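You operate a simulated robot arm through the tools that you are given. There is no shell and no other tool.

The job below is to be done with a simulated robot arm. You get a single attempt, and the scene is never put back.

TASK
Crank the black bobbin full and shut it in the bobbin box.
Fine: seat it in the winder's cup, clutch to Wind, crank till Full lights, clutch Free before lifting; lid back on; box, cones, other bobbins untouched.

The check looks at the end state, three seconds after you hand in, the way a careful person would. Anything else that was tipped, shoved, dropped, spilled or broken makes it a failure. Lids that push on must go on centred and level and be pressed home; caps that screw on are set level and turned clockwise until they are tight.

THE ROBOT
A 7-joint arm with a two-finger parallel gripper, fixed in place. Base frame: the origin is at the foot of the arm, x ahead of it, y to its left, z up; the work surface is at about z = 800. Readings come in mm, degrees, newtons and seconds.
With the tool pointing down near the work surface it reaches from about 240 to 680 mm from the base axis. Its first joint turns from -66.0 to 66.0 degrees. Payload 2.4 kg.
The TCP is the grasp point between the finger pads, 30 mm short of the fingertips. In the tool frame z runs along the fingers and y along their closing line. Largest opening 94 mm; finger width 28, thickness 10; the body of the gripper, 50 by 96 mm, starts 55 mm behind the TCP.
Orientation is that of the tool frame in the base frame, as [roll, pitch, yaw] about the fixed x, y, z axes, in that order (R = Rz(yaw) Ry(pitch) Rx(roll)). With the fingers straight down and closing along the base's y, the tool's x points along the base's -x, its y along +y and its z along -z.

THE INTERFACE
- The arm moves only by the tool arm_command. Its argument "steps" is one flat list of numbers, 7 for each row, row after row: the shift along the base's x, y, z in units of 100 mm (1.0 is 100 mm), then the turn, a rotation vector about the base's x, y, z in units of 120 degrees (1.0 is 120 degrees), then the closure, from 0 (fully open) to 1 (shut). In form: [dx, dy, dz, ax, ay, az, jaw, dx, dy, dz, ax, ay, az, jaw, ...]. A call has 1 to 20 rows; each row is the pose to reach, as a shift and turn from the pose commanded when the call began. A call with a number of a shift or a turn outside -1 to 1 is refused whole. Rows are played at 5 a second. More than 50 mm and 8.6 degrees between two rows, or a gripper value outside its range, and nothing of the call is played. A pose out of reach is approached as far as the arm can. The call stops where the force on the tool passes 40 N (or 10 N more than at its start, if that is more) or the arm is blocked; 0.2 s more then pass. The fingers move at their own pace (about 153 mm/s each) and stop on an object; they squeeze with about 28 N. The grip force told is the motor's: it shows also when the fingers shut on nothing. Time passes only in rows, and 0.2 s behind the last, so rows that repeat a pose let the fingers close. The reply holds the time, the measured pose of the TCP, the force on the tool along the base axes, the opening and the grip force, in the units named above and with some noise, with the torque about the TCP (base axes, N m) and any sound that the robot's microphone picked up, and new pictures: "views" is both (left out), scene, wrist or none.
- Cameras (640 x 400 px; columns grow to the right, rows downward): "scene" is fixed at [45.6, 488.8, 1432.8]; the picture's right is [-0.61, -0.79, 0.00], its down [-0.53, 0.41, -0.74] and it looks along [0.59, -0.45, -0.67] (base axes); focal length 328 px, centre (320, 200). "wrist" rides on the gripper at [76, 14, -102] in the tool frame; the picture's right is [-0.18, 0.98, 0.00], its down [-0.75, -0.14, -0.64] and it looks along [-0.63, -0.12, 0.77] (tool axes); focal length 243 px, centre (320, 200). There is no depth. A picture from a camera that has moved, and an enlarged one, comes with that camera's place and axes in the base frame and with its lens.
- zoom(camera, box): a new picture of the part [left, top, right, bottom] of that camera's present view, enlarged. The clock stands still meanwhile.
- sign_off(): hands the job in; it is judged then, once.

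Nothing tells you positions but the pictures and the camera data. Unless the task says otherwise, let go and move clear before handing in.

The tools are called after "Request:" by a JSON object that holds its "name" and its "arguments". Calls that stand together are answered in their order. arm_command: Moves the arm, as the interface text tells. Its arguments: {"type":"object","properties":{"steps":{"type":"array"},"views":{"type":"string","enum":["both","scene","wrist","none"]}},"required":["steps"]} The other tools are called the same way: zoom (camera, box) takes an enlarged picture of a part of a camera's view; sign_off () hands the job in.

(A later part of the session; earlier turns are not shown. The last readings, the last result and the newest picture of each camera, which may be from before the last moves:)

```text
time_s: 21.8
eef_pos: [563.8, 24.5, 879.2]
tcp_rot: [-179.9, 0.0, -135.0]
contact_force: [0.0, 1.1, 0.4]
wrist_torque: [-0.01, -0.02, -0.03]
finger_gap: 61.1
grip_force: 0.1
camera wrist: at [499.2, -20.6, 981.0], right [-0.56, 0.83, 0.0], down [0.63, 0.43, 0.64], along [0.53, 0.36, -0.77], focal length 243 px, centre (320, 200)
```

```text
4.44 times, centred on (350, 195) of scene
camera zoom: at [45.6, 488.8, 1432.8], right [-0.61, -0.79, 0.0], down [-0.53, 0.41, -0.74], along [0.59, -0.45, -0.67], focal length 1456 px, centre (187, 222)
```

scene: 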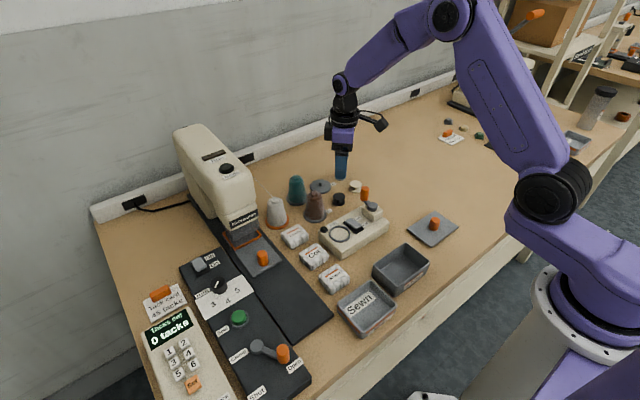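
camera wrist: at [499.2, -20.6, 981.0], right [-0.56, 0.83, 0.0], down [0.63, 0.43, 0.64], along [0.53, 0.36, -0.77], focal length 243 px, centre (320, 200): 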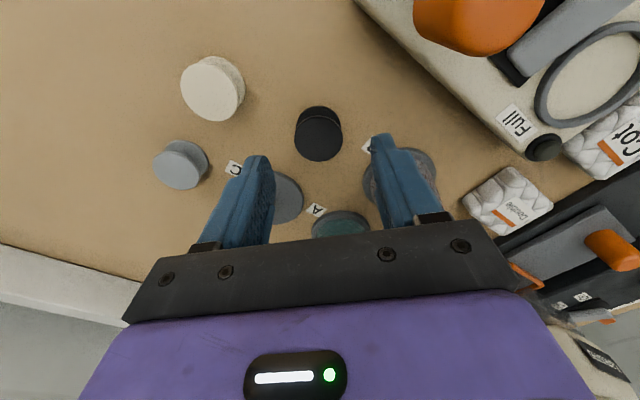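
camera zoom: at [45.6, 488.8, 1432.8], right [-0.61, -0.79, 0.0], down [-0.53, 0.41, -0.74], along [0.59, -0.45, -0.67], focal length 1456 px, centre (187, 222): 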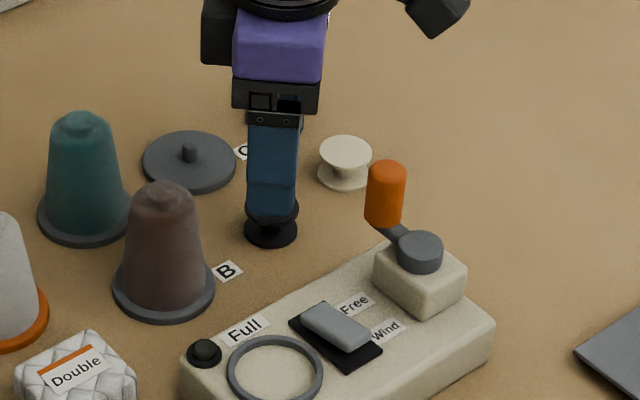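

The bobbin sits centred between the fingers. I'll go down to grip its upper flange, tips about 9 mm above the bench so they will later clear the cup ring.

Request:
{"name": "arm_command", "arguments": {"steps": [-0.005, -0.015, -0.13, 0, 0, 0, 0.35, -0.005, -0.015, -0.26, 0, 0, 0, 0.35, -0.005, -0.015, -0.38, 0, 0, 0, 0.35, -0.005, -0.015, -0.38, 0, 0, 0, 0.35], "views": "both"}}

Request:
{"name": "zoom", "arguments": {"camera": "wrist", "box": [220, 80, 420, 240]}}

Request:
{"name": "zoom", "arguments": {"camera": "scene", "box": [300, 150, 400, 230]}}

```text
time_s: 22.8
eef_pos: [563.2, 22.8, 840.1]
tcp_rot: [-180.0, 0.0, -135.0]
contact_force: [0.3, 0.0, 0.9]
wrist_torque: [0.03, -0.03, 0.02]
finger_gap: 60.9
grip_force: 0.0
camera wrist: at [499.3, -22.9, 942.3], right [-0.56, 0.83, 0.0], down [0.63, 0.43, 0.64], along [0.53, 0.36, -0.77], focal length 243 px, centre (320, 200)
```

scene: 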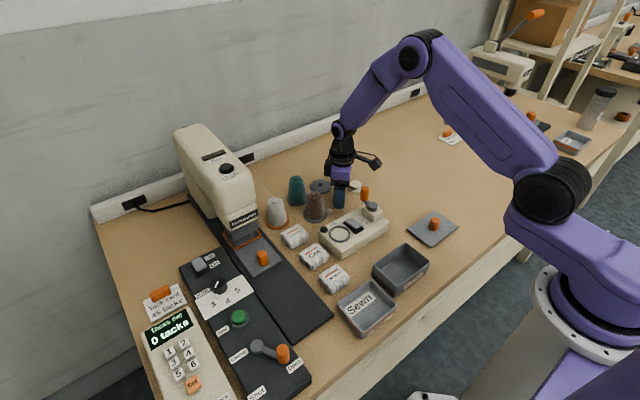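
wrist: 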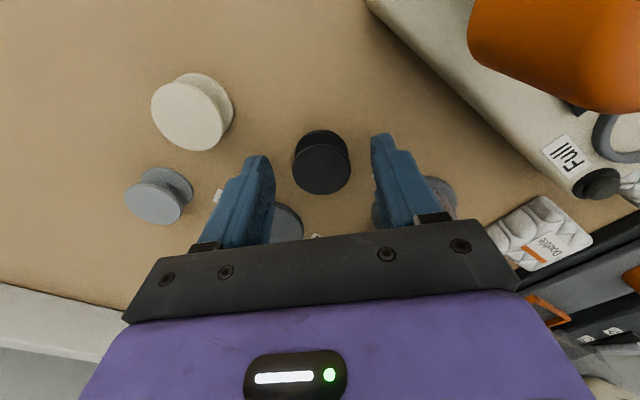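

```text
2.50 times, centred on (320, 160) of wrist
camera zoom: at [499.3, -22.9, 942.3], right [-0.56, 0.83, 0.0], down [0.63, 0.43, 0.64], along [0.53, 0.36, -0.77], focal length 606 px, centre (320, 300)
```

zoom: 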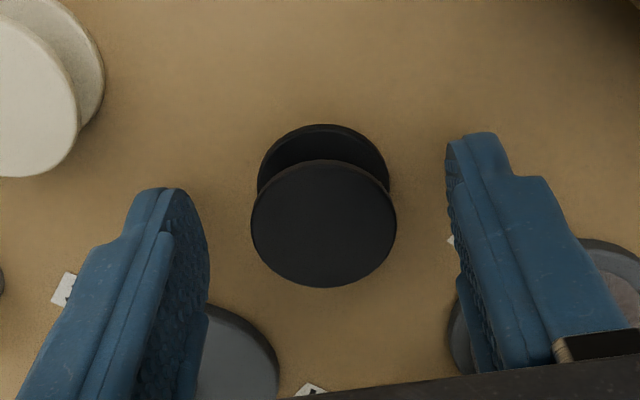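

```text
5.00 times, centred on (350, 190) of scene
camera zoom: at [45.6, 488.8, 1432.8], right [-0.61, -0.79, 0.0], down [-0.53, 0.41, -0.74], along [0.59, -0.45, -0.67], focal length 1638 px, centre (170, 250)
```

zoom: 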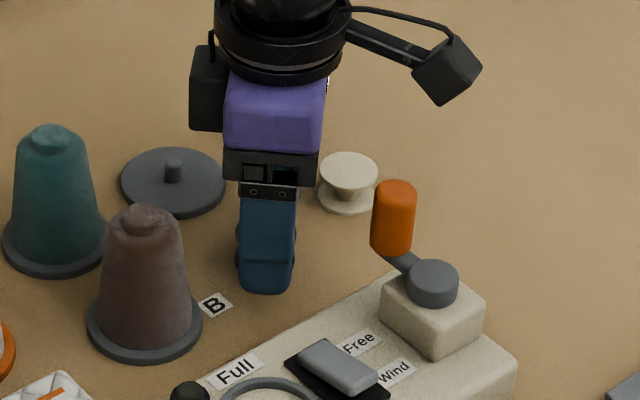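

Bobbin centre and TCP agree at (562.5, 21). Closing on the flange.

Request:
{"name": "arm_command", "arguments": {"steps": [0, 0, -0.01, 0, 0, 0, 0.5, 0, 0, -0.01, 0, 0, 0, 0.8, 0, 0, -0.01, 0, 0, 0, 1, 0, 0, -0.01, 0, 0, 0, 1], "views": "wrist"}}

Request:
{"name": "zoom", "arguments": {"camera": "wrist", "box": [220, 80, 420, 240]}}

```text
time_s: 23.8
eef_pos: [563.7, 21.5, 839.2]
tcp_rot: [180.0, 0.0, -135.0]
contact_force: [0.6, -0.5, 0.4]
wrist_torque: [0.0, 0.0, 0.0]
finger_gap: 32.7
grip_force: 27.8
camera wrist: at [499.5, -23.2, 941.2], right [-0.56, 0.83, 0.0], down [0.63, 0.43, 0.64], along [0.53, 0.36, -0.77], focal length 243 px, centre (320, 200)
```

wrist: 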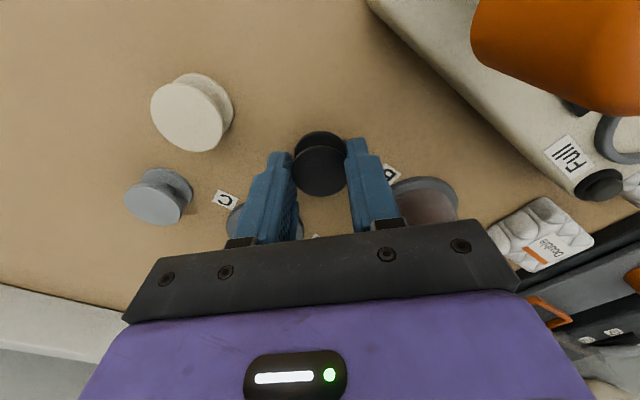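

```text
2.50 times, centred on (320, 160) of wrist
camera zoom: at [499.5, -23.2, 941.2], right [-0.56, 0.83, 0.0], down [0.63, 0.43, 0.64], along [0.53, 0.36, -0.77], focal length 606 px, centre (320, 300)
```

zoom: 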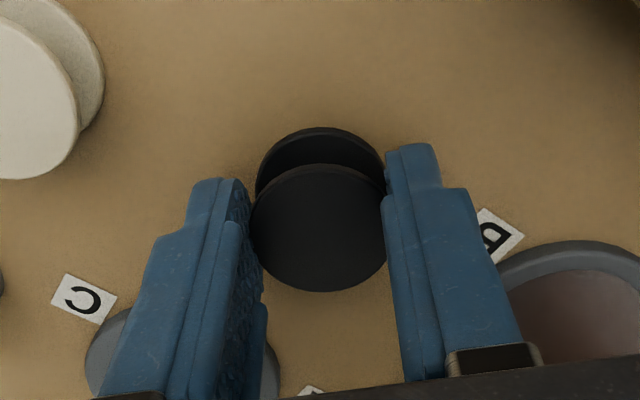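

The bobbin is held with a 32.7 mm gap. Lifting it straight up and carrying it toward the winder cup.

Request:
{"name": "arm_command", "arguments": {"steps": [0, 0, 0.1, 0, 0, 0, 1, 0, 0, 0.3, 0, 0, 0, 1, 0, 0, 0.6, 0, 0, 0, 1, 0, 0, 1.0, 0, 0, 0, 1, 0, 0, 1.0, 0, 0, 0, 1], "views": "none"}}

Request:
{"name": "arm_command", "arguments": {"steps": [-0.25, 0.2, 0.1, 0, 0, 0, 1, -0.55, 0.45, 0.1, 0, 0, 0, 1, -0.8, 0.7, 0.1, 0, 0, 0, 1, -1.0, 0.9, 0.1, 0, 0, 0, 1, -1.0, 0.9, 0.1, 0, 0, 0, 1], "views": "both"}}

Request:
{"name": "zoom", "arguments": {"camera": "wrist", "box": [220, 40, 420, 200]}}

Request:
{"name": "zoom", "arguments": {"camera": "scene", "box": [300, 170, 400, 250]}}

```text
time_s: 25.0
eef_pos: [563.6, 20.9, 939.2]
tcp_rot: [180.0, 0.0, -134.9]
contact_force: [1.0, 0.1, -0.6]
wrist_torque: [0.0, -0.02, 0.0]
finger_gap: 32.8
grip_force: 27.7
```

```text
time_s: 26.2
eef_pos: [464.4, 109.0, 949.7]
tcp_rot: [180.0, 0.1, -135.0]
contact_force: [-0.1, -0.6, 0.5]
wrist_torque: [0.02, -0.01, 0.0]
finger_gap: 32.7
grip_force: 27.8
camera wrist: at [399.4, 65.2, 1051.7], right [-0.56, 0.83, 0.0], down [0.63, 0.43, 0.64], along [0.53, 0.36, -0.77], focal length 243 px, centre (320, 200)
```

scene: 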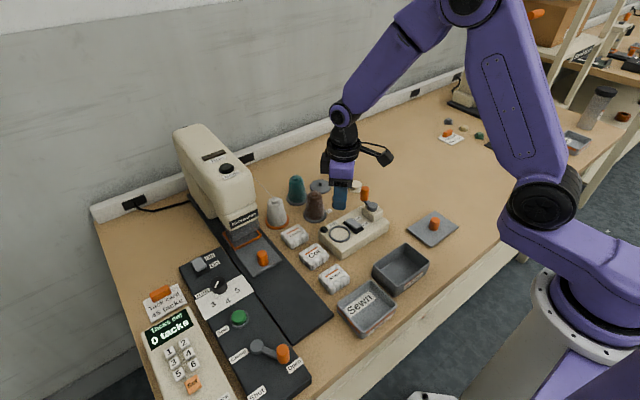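
wrist: 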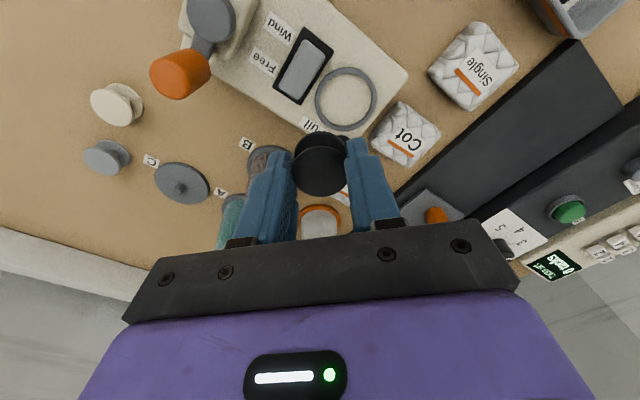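

```text
2.50 times, centred on (320, 120) of wrist
camera zoom: at [399.4, 65.2, 1051.7], right [-0.56, 0.83, 0.0], down [0.63, 0.43, 0.64], along [0.53, 0.36, -0.77], focal length 606 px, centre (320, 400)
```

zoom: 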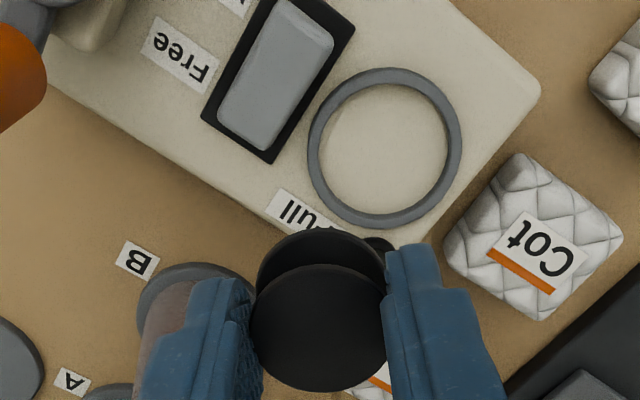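

```text
5.00 times, centred on (350, 210) of scene
camera zoom: at [45.6, 488.8, 1432.8], right [-0.61, -0.79, 0.0], down [-0.53, 0.41, -0.74], along [0.59, -0.45, -0.67], focal length 1638 px, centre (170, 150)
```

zoom: 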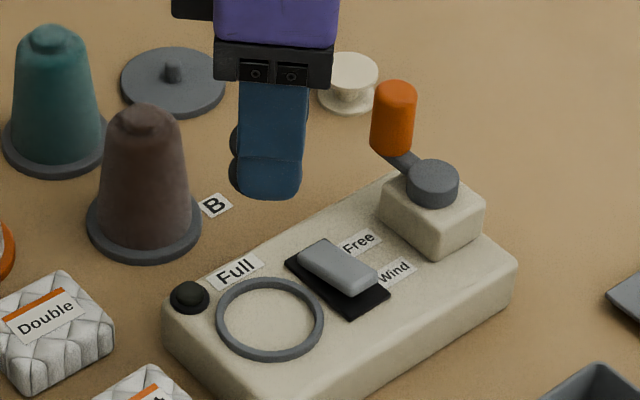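

The ring centre measures (443.3, 122) and the held bobbin (463.8, 108.4). Shifting over the cup and descending part way to re-check.

Request:
{"name": "arm_command", "arguments": {"steps": [-0.1, 0.07, 0, 0, 0, 0, 1, -0.204, 0.137, 0, 0, 0, 0, 1, -0.204, 0.137, -0.2, 0, 0, 0, 1, -0.204, 0.137, -0.45, 0, 0, 0, 1, -0.204, 0.137, -0.45, 0, 0, 0, 1], "views": "both"}}

Request:
{"name": "zoom", "arguments": {"camera": "wrist", "box": [240, 80, 400, 200]}}

Request:
{"name": "zoom", "arguments": {"camera": "scene", "box": [310, 190, 390, 250]}}

```text
time_s: 27.4
eef_pos: [445.6, 125.6, 904.1]
tcp_rot: [180.0, 0.0, -135.0]
contact_force: [0.1, -0.5, 1.2]
wrist_torque: [0.02, -0.02, -0.02]
finger_gap: 32.9
grip_force: 28.4
camera wrist: at [381.1, 81.4, 1006.2], right [-0.56, 0.83, 0.0], down [0.63, 0.43, 0.64], along [0.53, 0.36, -0.77], focal length 243 px, centre (320, 200)
```

scene: 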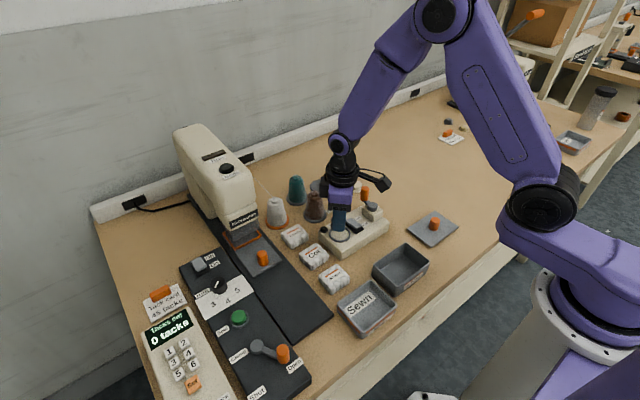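
wrist: 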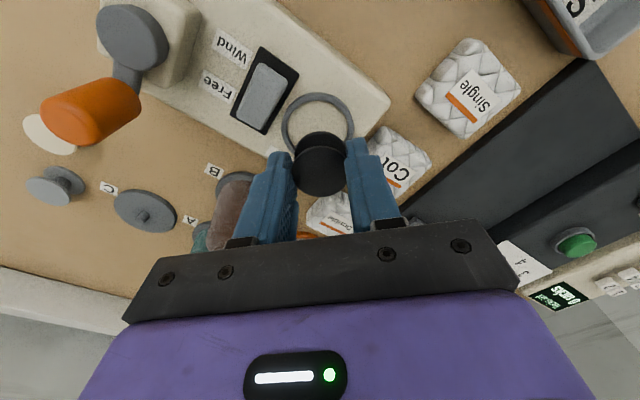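

```text
3.33 times, centred on (320, 140) of wrist
camera zoom: at [381.1, 81.4, 1006.2], right [-0.56, 0.83, 0.0], down [0.63, 0.43, 0.64], along [0.53, 0.36, -0.77], focal length 809 px, centre (320, 400)
```

zoom: 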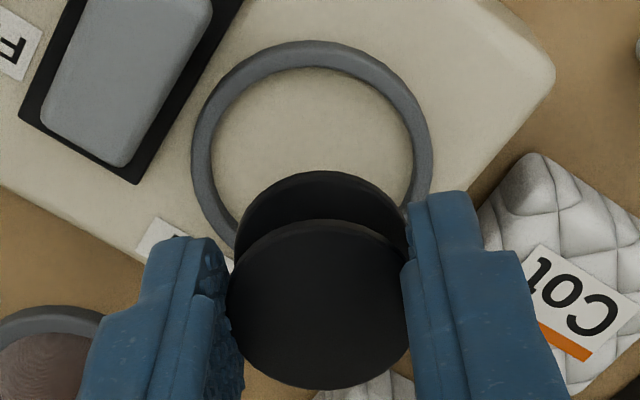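

```text
6.67 times, centred on (350, 220) of scene
camera zoom: at [45.6, 488.8, 1432.8], right [-0.61, -0.79, 0.0], down [-0.53, 0.41, -0.74], along [0.59, -0.45, -0.67], focal length 2184 px, centre (120, 67)
```

zoom: 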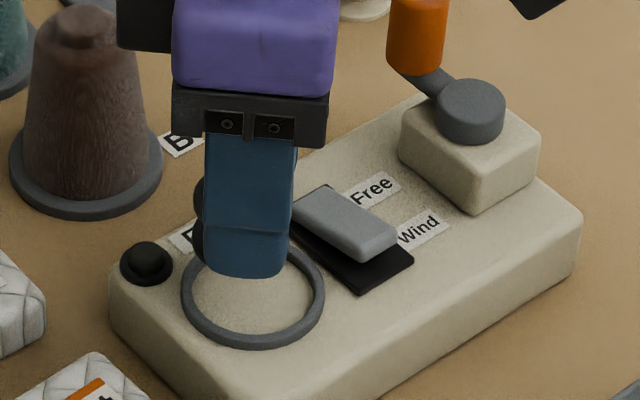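

The bobbin is offset a few millimetres in +y relative to the ring. I'll correct by (-1, -3) mm and lower to about 10 mm above the ring for another check.

Request:
{"name": "arm_command", "arguments": {"steps": [-0.01, -0.03, 0, 0, 0, 0, 1, -0.01, -0.03, -0.1, 0, 0, 0, 1, -0.01, -0.03, -0.2, 0, 0, 0, 1, -0.01, -0.03, -0.2, 0, 0, 0, 1, -0.01, -0.03, -0.2, 0, 0, 0, 1], "views": "wrist"}}

Request:
{"name": "zoom", "arguments": {"camera": "wrist", "box": [240, 100, 400, 220]}}

Request:
{"name": "zoom", "arguments": {"camera": "scene", "box": [310, 200, 390, 260]}}

```text
time_s: 28.6
eef_pos: [444.0, 122.3, 883.8]
tcp_rot: [-180.0, 0.0, -135.0]
contact_force: [-0.3, -0.5, -0.1]
wrist_torque: [0.04, -0.03, -0.02]
finger_gap: 32.9
grip_force: 27.3
camera wrist: at [379.6, 77.6, 986.4], right [-0.56, 0.83, 0.0], down [0.63, 0.43, 0.64], along [0.53, 0.36, -0.77], focal length 243 px, centre (320, 200)
```

wrist: 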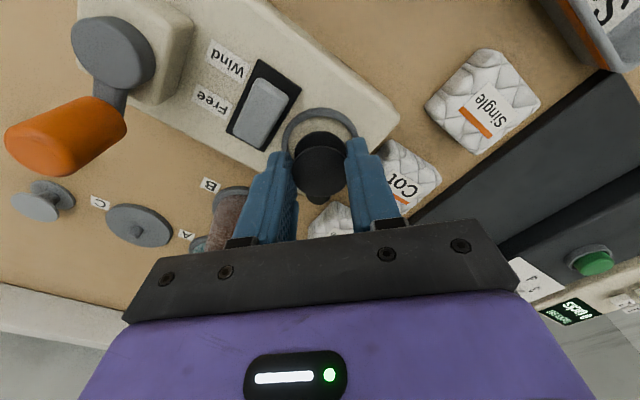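

```text
3.33 times, centred on (320, 160) of wrist
camera zoom: at [379.6, 77.6, 986.4], right [-0.56, 0.83, 0.0], down [0.63, 0.43, 0.64], along [0.53, 0.36, -0.77], focal length 809 px, centre (320, 333)
```

zoom: 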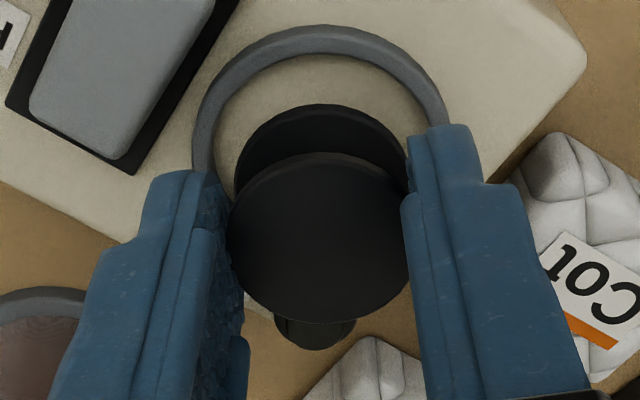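

```text
6.67 times, centred on (350, 230) of scene
camera zoom: at [45.6, 488.8, 1432.8], right [-0.61, -0.79, 0.0], down [-0.53, 0.41, -0.74], along [0.59, -0.45, -0.67], focal length 2184 px, centre (120, 0)
```

zoom: 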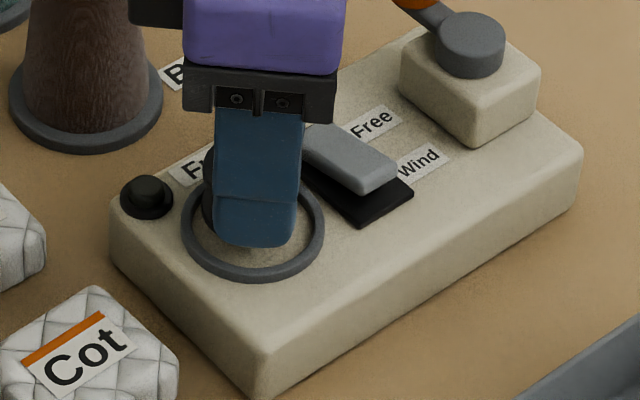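

The bobbin and ring now agree within about 1 mm. Lowering slowly into the cup while watching the force.

Request:
{"name": "arm_command", "arguments": {"steps": [-0.005, -0.005, -0.04, 0, 0, 0, 1, -0.005, -0.005, -0.08, 0, 0, 0, 1, -0.005, -0.005, -0.1, 0, 0, 0, 1, -0.005, -0.005, -0.1, 0, 0, 0, 1], "views": "none"}}

Request:
{"name": "arm_command", "arguments": {"steps": [0, 0, -0.01, 0, 0, 0, 1, 0, 0, -0.02, 0, 0, 0, 1, 0, 0, -0.02, 0, 0, 0, 1], "views": "wrist"}}

Request:
{"name": "zoom", "arguments": {"camera": "scene", "box": [310, 200, 390, 260]}}

Request:
{"name": "zoom", "arguments": {"camera": "wrist", "box": [240, 100, 400, 220]}}

```text
time_s: 29.6
eef_pos: [443.2, 120.8, 874.3]
tcp_rot: [179.9, 0.0, -135.0]
contact_force: [0.3, 0.7, -0.1]
wrist_torque: [0.0, 0.04, -0.01]
finger_gap: 32.7
grip_force: 27.8
```

```text
time_s: 30.4
eef_pos: [442.5, 121.1, 871.9]
tcp_rot: [-179.9, 0.1, -135.1]
contact_force: [-2.1, -2.2, 23.3]
wrist_torque: [-0.01, 0.03, 0.02]
finger_gap: 33.2
grip_force: 28.1
camera wrist: at [378.0, 76.9, 974.8], right [-0.56, 0.83, 0.0], down [0.63, 0.43, 0.64], along [0.53, 0.36, -0.77], focal length 243 px, centre (320, 200)
```

wrist: 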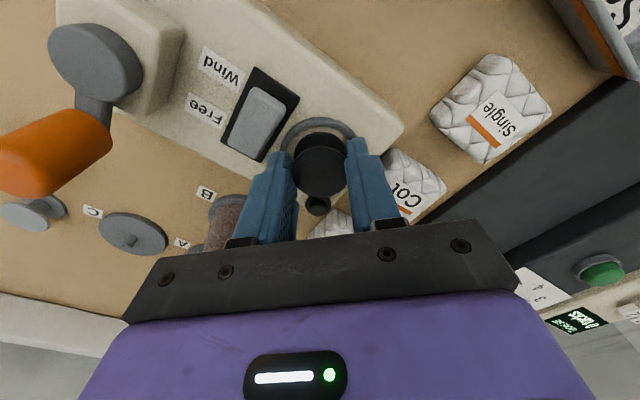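

```text
6.67 times, centred on (350, 230) of scene
camera zoom: at [45.2, 488.6, 1432.8], right [-0.61, -0.79, 0.0], down [-0.53, 0.41, -0.74], along [0.59, -0.45, -0.67], focal length 2184 px, centre (120, 0)
```

zoom: 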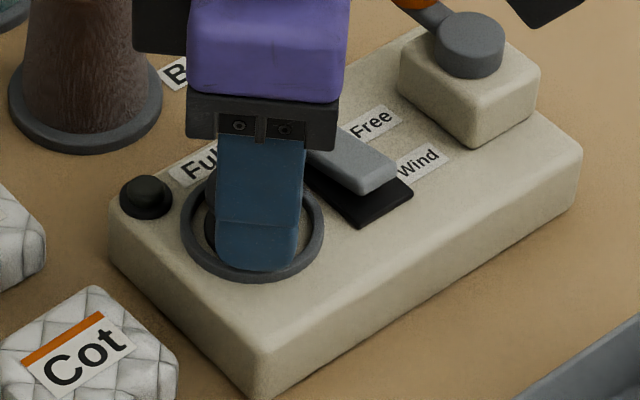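

```text
3.33 times, centred on (320, 160) of wrist
camera zoom: at [378.0, 76.9, 974.8], right [-0.56, 0.83, 0.0], down [0.63, 0.43, 0.64], along [0.53, 0.36, -0.77], focal length 809 px, centre (320, 333)
```

zoom: 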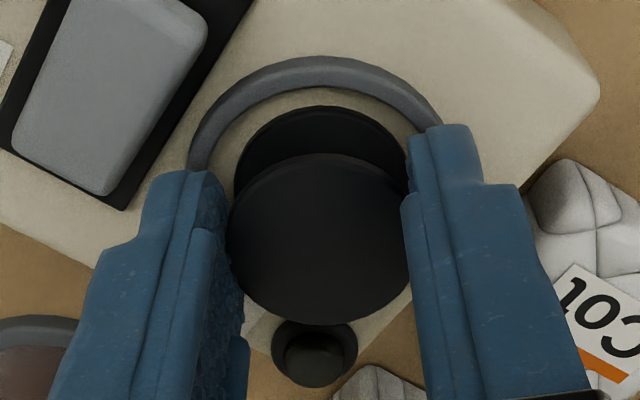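

The bobbin has touched the cup floor (23 N) inside the ring. I'll relieve the load, open only slightly to avoid the rocker, and lift straight up.

Request:
{"name": "arm_command", "arguments": {"steps": [0, 0, 0.008, 0, 0, 0, 1, 0, 0, 0.008, 0, 0, 0, 0.6, 0, 0, 0.008, 0, 0, 0, 0.53, 0, 0, 0.008, 0, 0, 0, 0.53], "views": "wrist"}}

Request:
{"name": "zoom", "arguments": {"camera": "wrist", "box": [240, 100, 400, 220]}}

```text
time_s: 31.4
eef_pos: [442.6, 120.9, 873.1]
tcp_rot: [-180.0, 0.0, -135.0]
contact_force: [0.1, 0.1, 0.0]
wrist_torque: [0.04, -0.01, -0.04]
finger_gap: 44.2
grip_force: 0.0
camera wrist: at [377.6, 76.9, 975.3], right [-0.56, 0.83, 0.0], down [0.63, 0.43, 0.64], along [0.53, 0.36, -0.77], focal length 243 px, centre (320, 200)
```

wrist: 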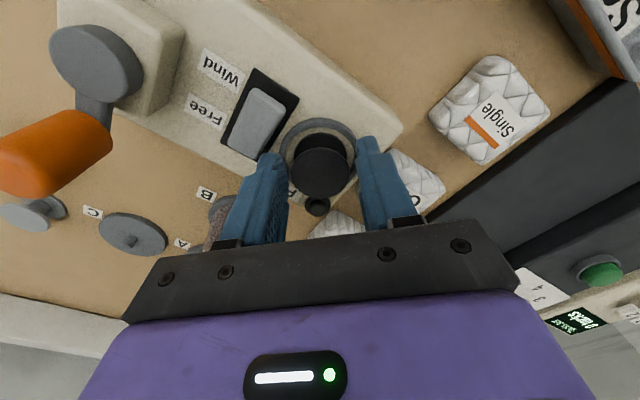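

```text
3.33 times, centred on (320, 160) of wrist
camera zoom: at [377.6, 76.9, 975.3], right [-0.56, 0.83, 0.0], down [0.63, 0.43, 0.64], along [0.53, 0.36, -0.77], focal length 809 px, centre (320, 333)
```

zoom: 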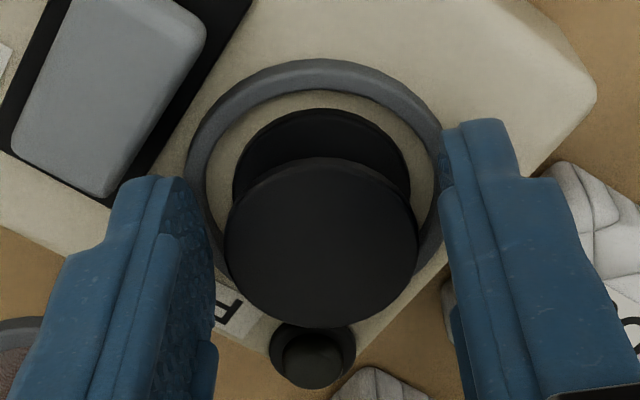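

The bobbin stands upright and centred inside the ring. I'll lift clear, close the fingers, and move over the raised Wind end of the rocker.

Request:
{"name": "arm_command", "arguments": {"steps": [0, 0, 0.1, 0, 0, 0, 0.53, 0, 0, 0.3, 0, 0, 0, 0.53, 0, 0, 0.6, 0, 0, 0, 0.53, 0, 0, 0.6, 0, 0, 0, 0.7, -0.1, -0.2, 0.6, 0, 0, 0, 1, -0.225, -0.425, 0.6, 0, 0, 0, 1, -0.225, -0.425, 0.6, 0, 0, 0, 1, -0.225, -0.425, 0.6, 0, 0, 0, 1], "views": "both"}}

Request:
{"name": "zoom", "arguments": {"camera": "wrist", "box": [230, 20, 410, 240]}}

Request:
{"name": "zoom", "arguments": {"camera": "scene", "box": [310, 170, 400, 260]}}

```text
time_s: 33.2
eef_pos: [419.6, 78.7, 933.1]
tcp_rot: [179.9, -0.1, -135.1]
contact_force: [0.0, 0.3, 0.0]
wrist_torque: [0.04, 0.02, 0.05]
finger_gap: 0.0
grip_force: 28.3
camera wrist: at [355.3, 34.2, 1035.4], right [-0.56, 0.83, 0.0], down [0.63, 0.43, 0.64], along [0.53, 0.36, -0.77], focal length 243 px, centre (320, 200)
```

scene: 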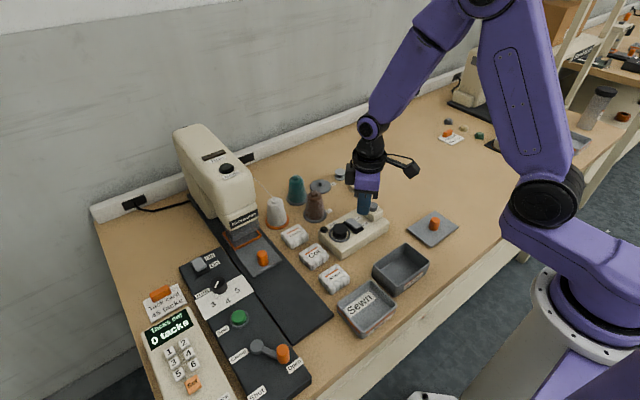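
wrist: 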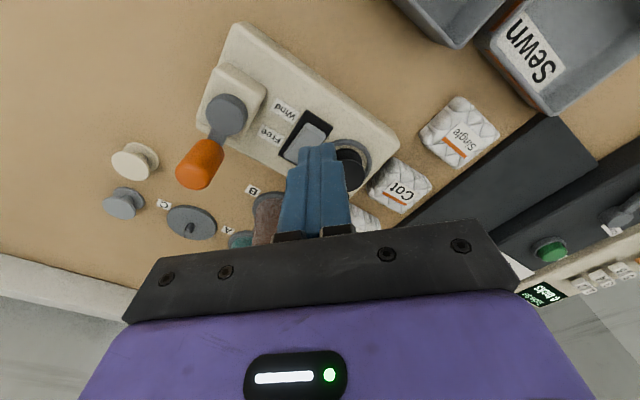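

```text
1.82 times, centred on (320, 130) of wrist
camera zoom: at [355.3, 34.2, 1035.4], right [-0.56, 0.83, 0.0], down [0.63, 0.43, 0.64], along [0.53, 0.36, -0.77], focal length 441 px, centre (320, 327)
```

zoom: 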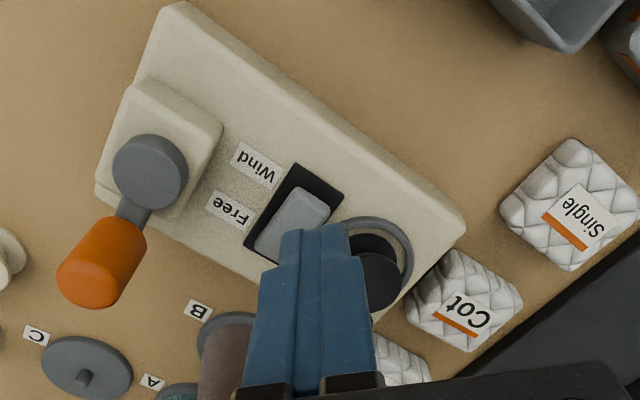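

```text
4.44 times, centred on (355, 215) of scene
camera zoom: at [45.6, 488.8, 1432.8], right [-0.61, -0.79, 0.0], down [-0.53, 0.41, -0.74], along [0.59, -0.45, -0.67], focal length 1456 px, centre (164, 133)
```

zoom: 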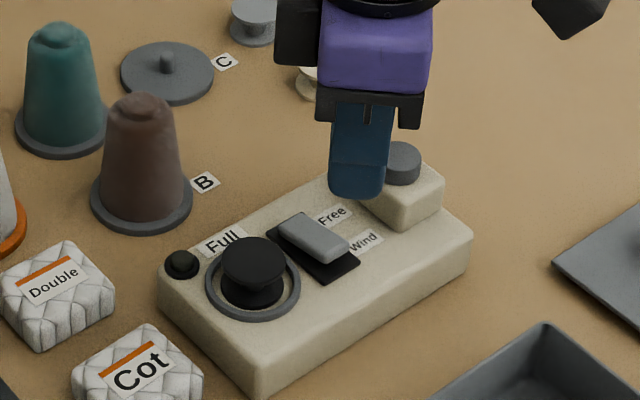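

The fingers are closed above the rocker's Wind end at about (428, 78). Descending to press it in small steps.

Request:
{"name": "arm_command", "arguments": {"steps": [0.02, 0, -0.2, 0, 0, 0, 1, 0.02, 0, -0.4, 0, 0, 0, 1, 0.02, 0, -0.55, 0, 0, 0, 1, 0.02, 0, -0.58, 0, 0, 0, 1, 0.02, 0, -0.58, 0, 0, 0, 1], "views": "none"}}

Request:
{"name": "arm_command", "arguments": {"steps": [0, 0, -0.02, 0, 0, 0, 1, 0, 0, -0.04, 0, 0, 0, 1, 0, 0, -0.04, 0, 0, 0, 1], "views": "both"}}

Request:
{"name": "zoom", "arguments": {"camera": "scene", "box": [310, 190, 390, 260]}}

Request:
{"name": "zoom", "arguments": {"camera": "wrist", "box": [230, 60, 410, 240]}}

```text
time_s: 34.3
eef_pos: [422.2, 76.9, 878.6]
tcp_rot: [-179.9, 0.0, -135.0]
contact_force: [-6.7, -2.3, 17.9]
wrist_torque: [0.01, -0.08, -0.02]
finger_gap: 0.1
grip_force: 28.1
stopped in row 5: the force on the tool passed its limit at 45 N (the readings are from after the stop); the commanded pose is now the measured one
```

```text
time_s: 34.6
eef_pos: [421.5, 78.2, 877.1]
tcp_rot: [180.0, 0.1, -135.0]
contact_force: [-7.3, -0.7, 18.0]
wrist_torque: [0.01, -0.14, 0.0]
finger_gap: 0.0
grip_force: 28.1
stopped in row 1: the force on the tool passed its limit at 47 N (the readings are from after the stop); the commanded pose is now the measured one
camera wrist: at [356.7, 33.9, 979.4], right [-0.56, 0.83, 0.0], down [0.63, 0.43, 0.64], along [0.53, 0.36, -0.77], focal length 243 px, centre (320, 200)
```

scene: 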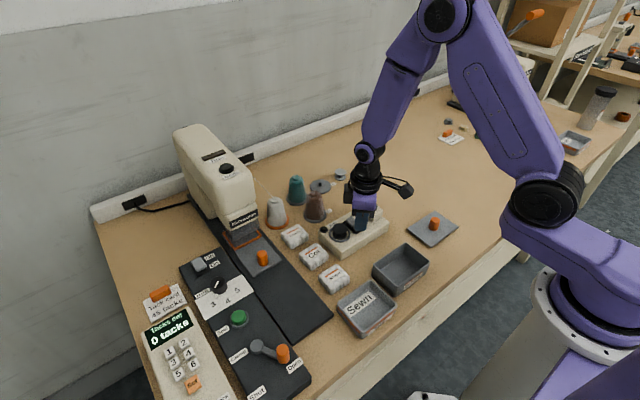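
wrist: 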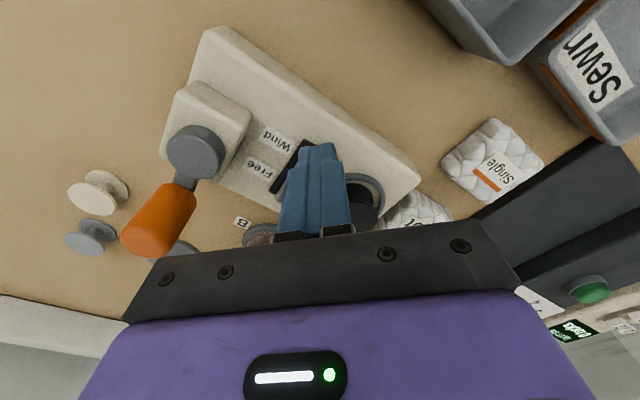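

```text
5.71 times, centred on (350, 225) of scene
camera zoom: at [45.2, 488.7, 1432.8], right [-0.61, -0.79, 0.0], down [-0.53, 0.41, -0.74], along [0.59, -0.45, -0.67], focal length 1872 px, centre (149, 57)
```

zoom: 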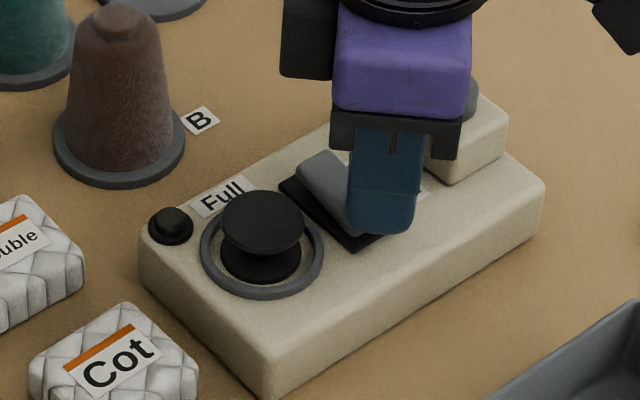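

```text
2.22 times, centred on (320, 150) of wrist
camera zoom: at [356.7, 33.9, 979.4], right [-0.56, 0.83, 0.0], down [0.63, 0.43, 0.64], along [0.53, 0.36, -0.77], focal length 539 px, centre (320, 311)
```

zoom: 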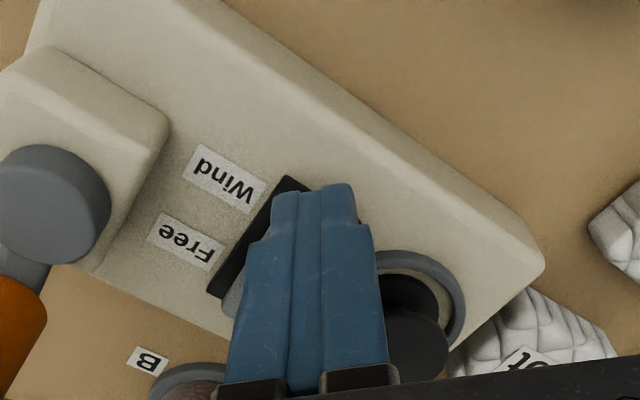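

The tip met the paddle at z≈847 and the force limit tripped, so the raised end is higher than I thought. I'll lift and check whether the rocker moved.

Request:
{"name": "arm_command", "arguments": {"steps": [0, 0, 0.1, 0, 0, 0, 1, -0.2, -0.2, 0.3, 0, 0, 0, 1, -0.5, -0.3, 0.6, 0, 0, 0, 1, -0.7, -0.3, 0.6, 0, 0, 0, 1, -0.7, -0.3, 0.6, 0, 0, 0, 1], "views": "both"}}

Request:
{"name": "zoom", "arguments": {"camera": "scene", "box": [325, 205, 373, 250]}}

Request:
{"name": "zoom", "arguments": {"camera": "wrist", "box": [250, 100, 450, 240]}}

```text
time_s: 35.8
eef_pos: [352.3, 49.5, 934.8]
tcp_rot: [-180.0, 0.1, -135.1]
contact_force: [0.5, -0.3, 0.9]
wrist_torque: [-0.01, 0.01, -0.01]
finger_gap: 0.0
grip_force: 27.6
camera wrist: at [287.1, 5.6, 1037.6], right [-0.57, 0.83, 0.0], down [0.63, 0.43, 0.64], along [0.53, 0.36, -0.77], focal length 243 px, centre (320, 200)
```

scene: 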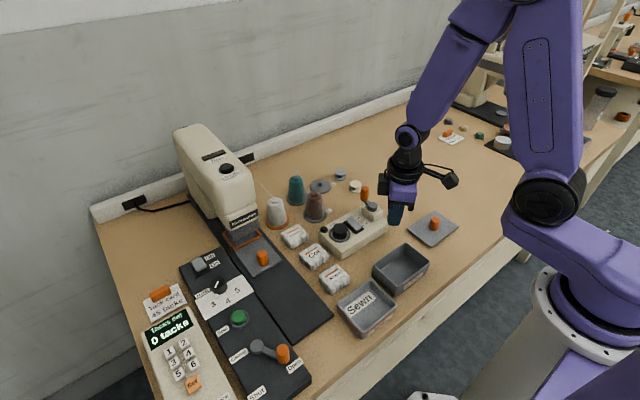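
wrist: 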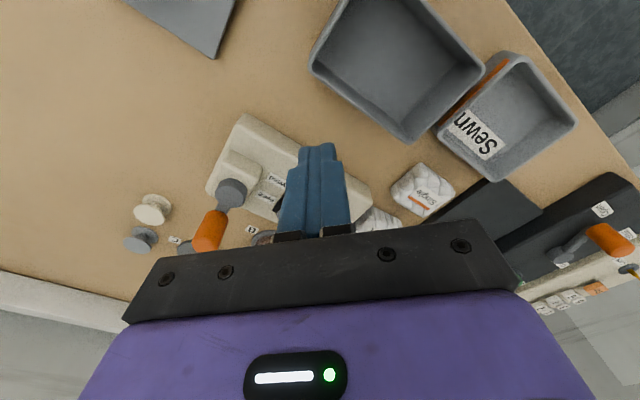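

```text
8.89 times, centred on (349, 228) of scene
camera zoom: at [45.6, 488.8, 1432.8], right [-0.61, -0.79, 0.0], down [-0.53, 0.41, -0.74], along [0.59, -0.45, -0.67], focal length 2912 px, centre (62, -44)
```

zoom: 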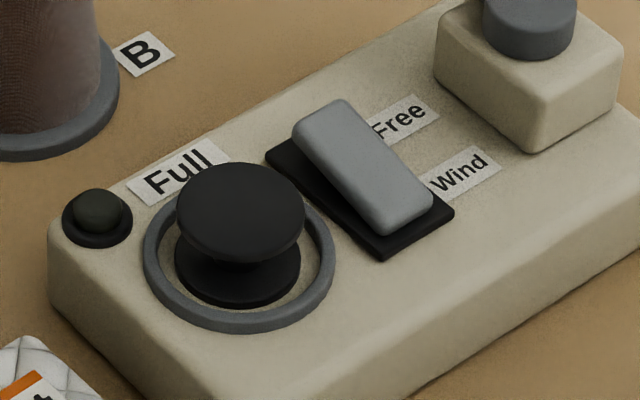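

```text
2.86 times, centred on (350, 170) of wrist
camera zoom: at [287.1, 5.6, 1037.6], right [-0.57, 0.83, 0.0], down [0.63, 0.43, 0.64], along [0.53, 0.36, -0.77], focal length 693 px, centre (234, 286)
```

zoom: 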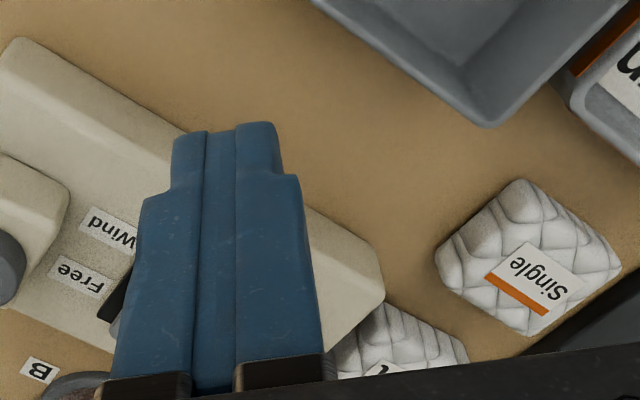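

The rocker has flipped: the Wind end is now down, and the bobbin still stands in the cup. Next I'll rotate the gripper back and look closely at the crank handle.

Request:
{"name": "arm_command", "arguments": {"steps": [0.1, -0.04, 0.1, 0, 0, -0.06, 0.9, 0.2, -0.08, 0.2, 0, 0, -0.12, 0.7, 0.35, -0.12, 0.3, 0, 0, -0.18, 0.45, 0.5, -0.2, 0.35, 0, 0, -0.24, 0.45, 0.65, -0.28, 0.35, 0, 0, -0.3, 0.45, 0.79, -0.32, 0.35, 0, 0, -0.36, 0.45, 0.79, -0.32, 0.35, 0, 0, -0.375, 0.45, 0.79, -0.32, 0.35, 0, 0, -0.375, 0.45], "views": "both"}}

Request:
{"name": "zoom", "arguments": {"camera": "wrist", "box": [240, 80, 400, 230]}}

Request:
{"name": "zoom", "arguments": {"camera": "scene", "box": [330, 160, 410, 240]}}

```text
time_s: 37.6
eef_pos: [431.5, 15.4, 971.2]
tcp_rot: [-180.0, 0.1, 179.9]
contact_force: [1.1, -0.7, 0.0]
wrist_torque: [-0.03, 0.0, -0.01]
finger_gap: 51.6
grip_force: 0.1
camera wrist: at [354.0, 29.2, 1072.7], right [0.19, 0.98, 0.0], down [0.75, -0.14, 0.64], along [0.63, -0.12, -0.77], focal length 243 px, centre (320, 200)
```

scene: 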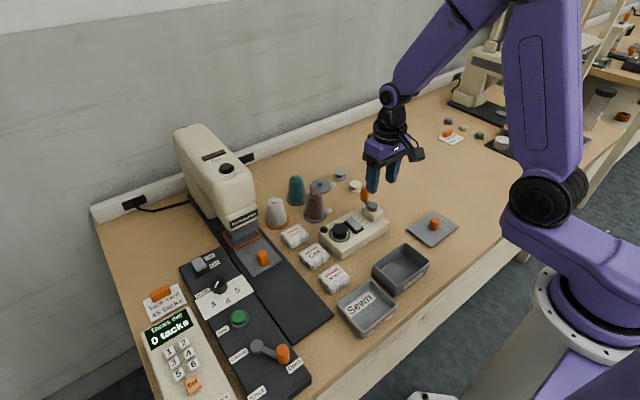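
wrist: 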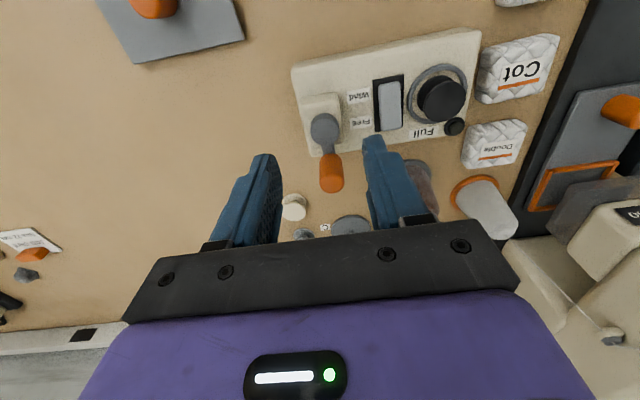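

```text
2.67 times, centred on (320, 155) of wrist
camera zoom: at [354.0, 29.2, 1072.7], right [0.19, 0.98, 0.0], down [0.75, -0.14, 0.64], along [0.63, -0.12, -0.77], focal length 647 px, centre (320, 320)
```

zoom: 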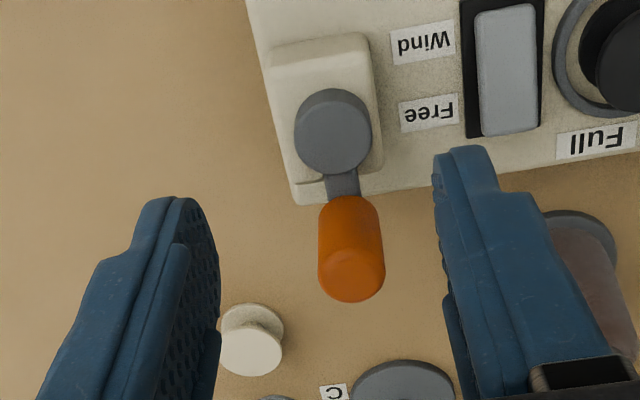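

```text
5.00 times, centred on (370, 200) of scene
camera zoom: at [45.6, 488.8, 1432.8], right [-0.61, -0.79, 0.0], down [-0.53, 0.41, -0.74], along [0.59, -0.45, -0.67], focal length 1638 px, centre (70, 200)
```

zoom: 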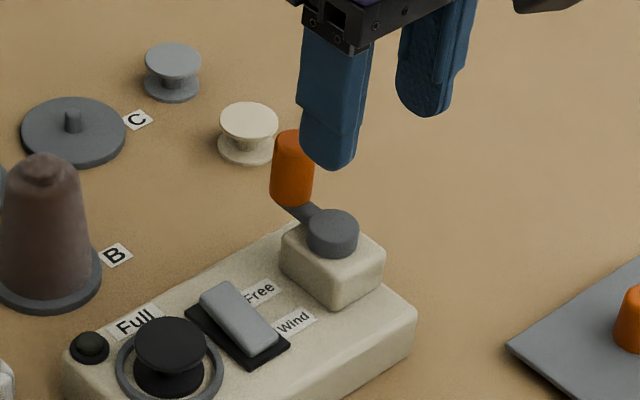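

The pivot refines to about (443, 16.5) with the handle at about (475, 16.5), spanning roughly z 873–906, so the crank radius is about 32 mm. I'll move over the handle with the tips kept above the crank arm.

Request:
{"name": "arm_command", "arguments": {"steps": [0.2, 0.005, -0.05, 0, 0, 0, 0.45, 0.445, 0.01, -0.15, 0, 0, 0, 0.45, 0.445, 0.01, -0.3, 0, 0, 0, 0.5, 0.445, 0.01, -0.45, 0, 0, 0, 0.5, 0.445, 0.01, -0.45, 0, 0, 0, 0.5], "views": "both"}}

Request:
{"name": "zoom", "arguments": {"camera": "wrist", "box": [240, 80, 400, 230]}}

Request:
{"name": "zoom", "arguments": {"camera": "scene", "box": [330, 160, 410, 240]}}

```text
time_s: 38.8
eef_pos: [476.2, 15.2, 927.2]
tcp_rot: [-179.9, 0.2, 179.9]
contact_force: [-0.1, 0.2, 0.1]
wrist_torque: [0.0, 0.0, 0.0]
finger_gap: 47.0
grip_force: 0.1
camera wrist: at [398.9, 30.4, 1029.1], right [0.18, 0.98, 0.0], down [0.75, -0.14, 0.64], along [0.63, -0.12, -0.77], focal length 243 px, centre (320, 200)
```

scene: 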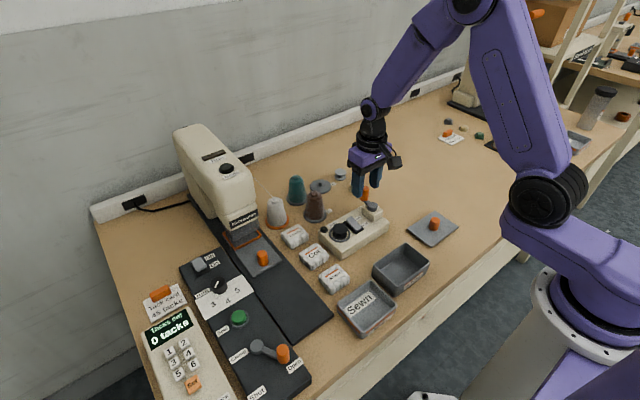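
wrist: 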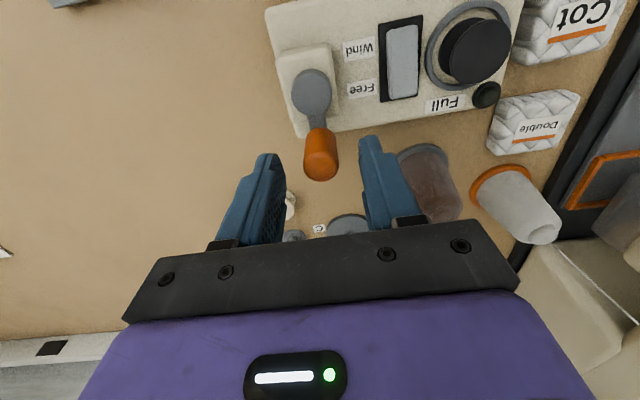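

```text
2.67 times, centred on (320, 155) of wrist
camera zoom: at [398.9, 30.4, 1029.1], right [0.18, 0.98, 0.0], down [0.75, -0.14, 0.64], along [0.63, -0.12, -0.77], focal length 647 px, centre (320, 320)
```

zoom: 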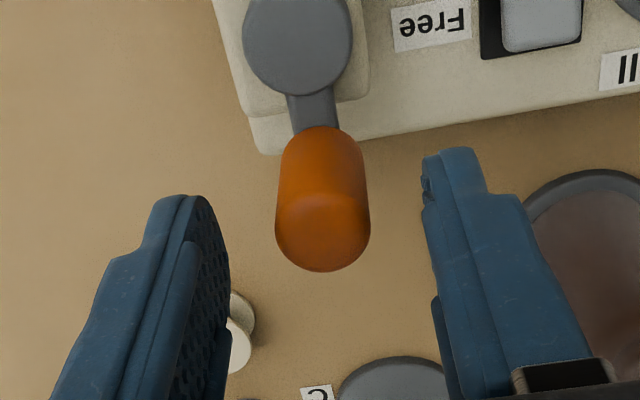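

```text
5.00 times, centred on (370, 200) of scene
camera zoom: at [45.6, 488.8, 1432.8], right [-0.61, -0.79, 0.0], down [-0.53, 0.41, -0.74], along [0.59, -0.45, -0.67], focal length 1638 px, centre (70, 200)
```

zoom: 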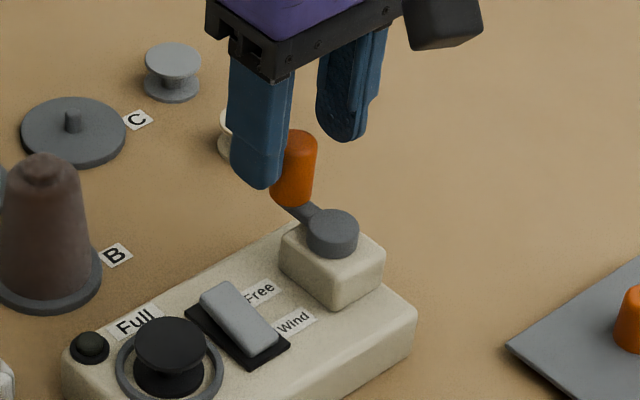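

Handle centre is at (474.2, 16.6), right between the fingers. Descending to tip height 878 and closing on the handle.

Request:
{"name": "arm_command", "arguments": {"steps": [-0.007, 0.0, -0.1, 0, 0, 0, 0.5, -0.007, 0.0, -0.19, 0, 0, 0, 0.5, -0.007, 0.0, -0.19, 0, 0, 0, 0.5, -0.007, 0.0, -0.19, 0, 0, 0, 0.7, -0.007, 0.0, -0.19, 0, 0, 0, 1, -0.007, 0.0, -0.19, 0, 0, 0, 1], "views": "both"}}

Request:
{"name": "zoom", "arguments": {"camera": "wrist", "box": [240, 80, 400, 230]}}

Request:
{"name": "zoom", "arguments": {"camera": "scene", "box": [330, 160, 410, 240]}}

```text
time_s: 40.2
eef_pos: [474.2, 16.6, 907.2]
tcp_rot: [-180.0, 0.1, -180.0]
contact_force: [0.2, -0.1, -3.6]
wrist_torque: [0.03, -0.17, -0.01]
finger_gap: 20.7
grip_force: 44.6
camera wrist: at [397.6, 30.7, 1009.5], right [0.18, 0.98, 0.0], down [0.75, -0.14, 0.64], along [0.63, -0.12, -0.77], focal length 243 px, centre (320, 200)
```

scene: 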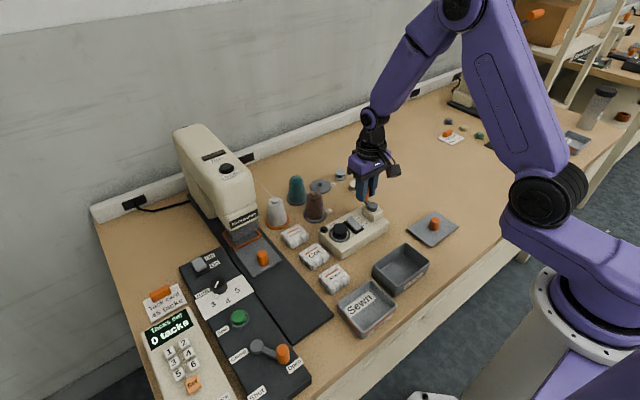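
wrist: 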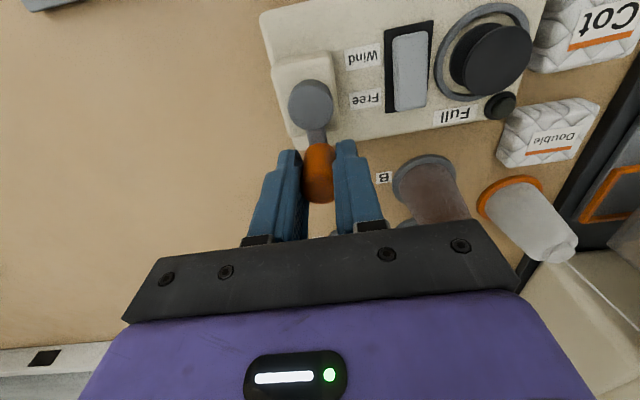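

```text
2.67 times, centred on (320, 155) of wrist
camera zoom: at [397.6, 30.7, 1009.5], right [0.18, 0.98, 0.0], down [0.75, -0.14, 0.64], along [0.63, -0.12, -0.77], focal length 647 px, centre (320, 320)
```

zoom: 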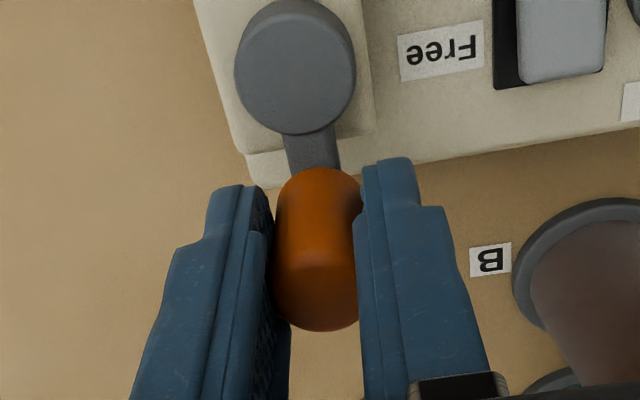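

```text
5.00 times, centred on (370, 200) of scene
camera zoom: at [45.7, 488.8, 1432.8], right [-0.61, -0.79, 0.0], down [-0.53, 0.41, -0.74], along [0.59, -0.45, -0.67], focal length 1638 px, centre (70, 200)
```

zoom: 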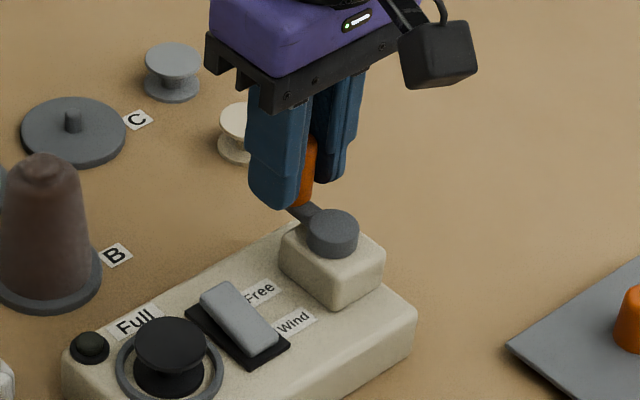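

The handle is firmly held at (474.2, 16.6). I'll try a small clockwise arc of 30° first and read the forces.

Request:
{"name": "arm_command", "arguments": {"steps": [-0.0012, -0.027, 0, 0, 0, 0, 1, -0.0047, -0.0538, 0, 0, 0, 0, 1, -0.0106, -0.0802, 0, 0, 0, 0, 1, -0.0187, -0.106, 0, 0, 0, 0, 1, -0.029, -0.131, 0, 0, 0, 0, 1, -0.0415, -0.155, 0, 0, 0, 0, 1, -0.0415, -0.155, 0, 0, 0, 0, 1], "views": "both"}}

Request:
{"name": "zoom", "arguments": {"camera": "wrist", "box": [240, 60, 400, 210]}}

```text
time_s: 41.8
eef_pos: [470.1, 1.8, 906.9]
tcp_rot: [-179.9, 0.2, 180.0]
contact_force: [-0.1, 0.4, -4.6]
wrist_torque: [0.05, 0.08, 0.01]
finger_gap: 20.8
grip_force: 44.7
camera wrist: at [393.6, 15.4, 1009.5], right [0.18, 0.98, 0.0], down [0.75, -0.14, 0.64], along [0.63, -0.12, -0.77], focal length 243 px, centre (320, 200)
```

scene: 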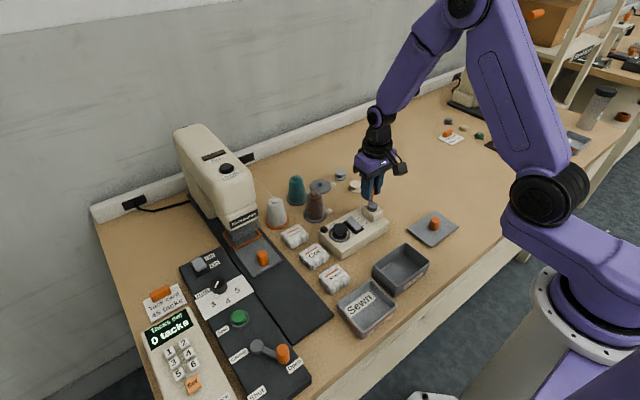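
wrist: 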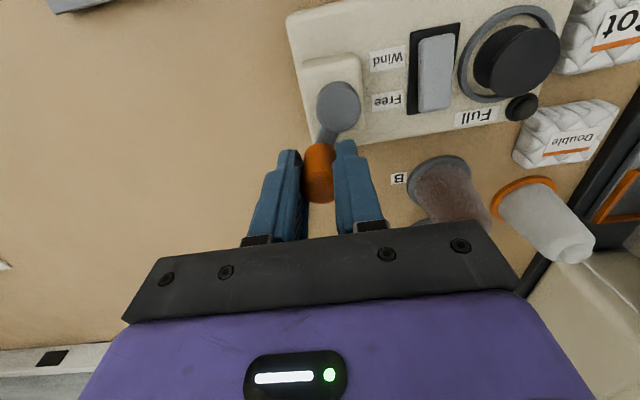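

```text
2.67 times, centred on (320, 135) of wrist
camera zoom: at [393.6, 15.4, 1009.5], right [0.18, 0.98, 0.0], down [0.75, -0.14, 0.64], along [0.63, -0.12, -0.77], focal length 647 px, centre (320, 373)
```

zoom: 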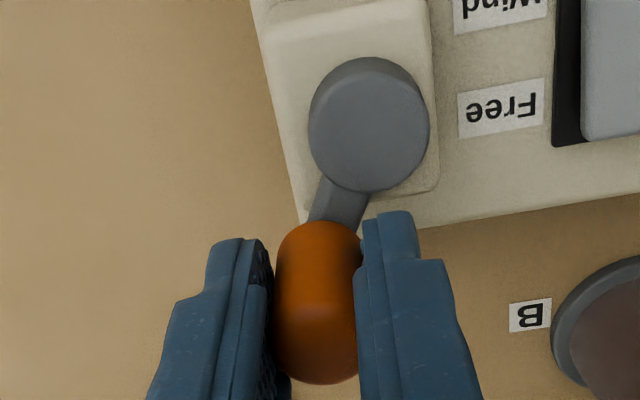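

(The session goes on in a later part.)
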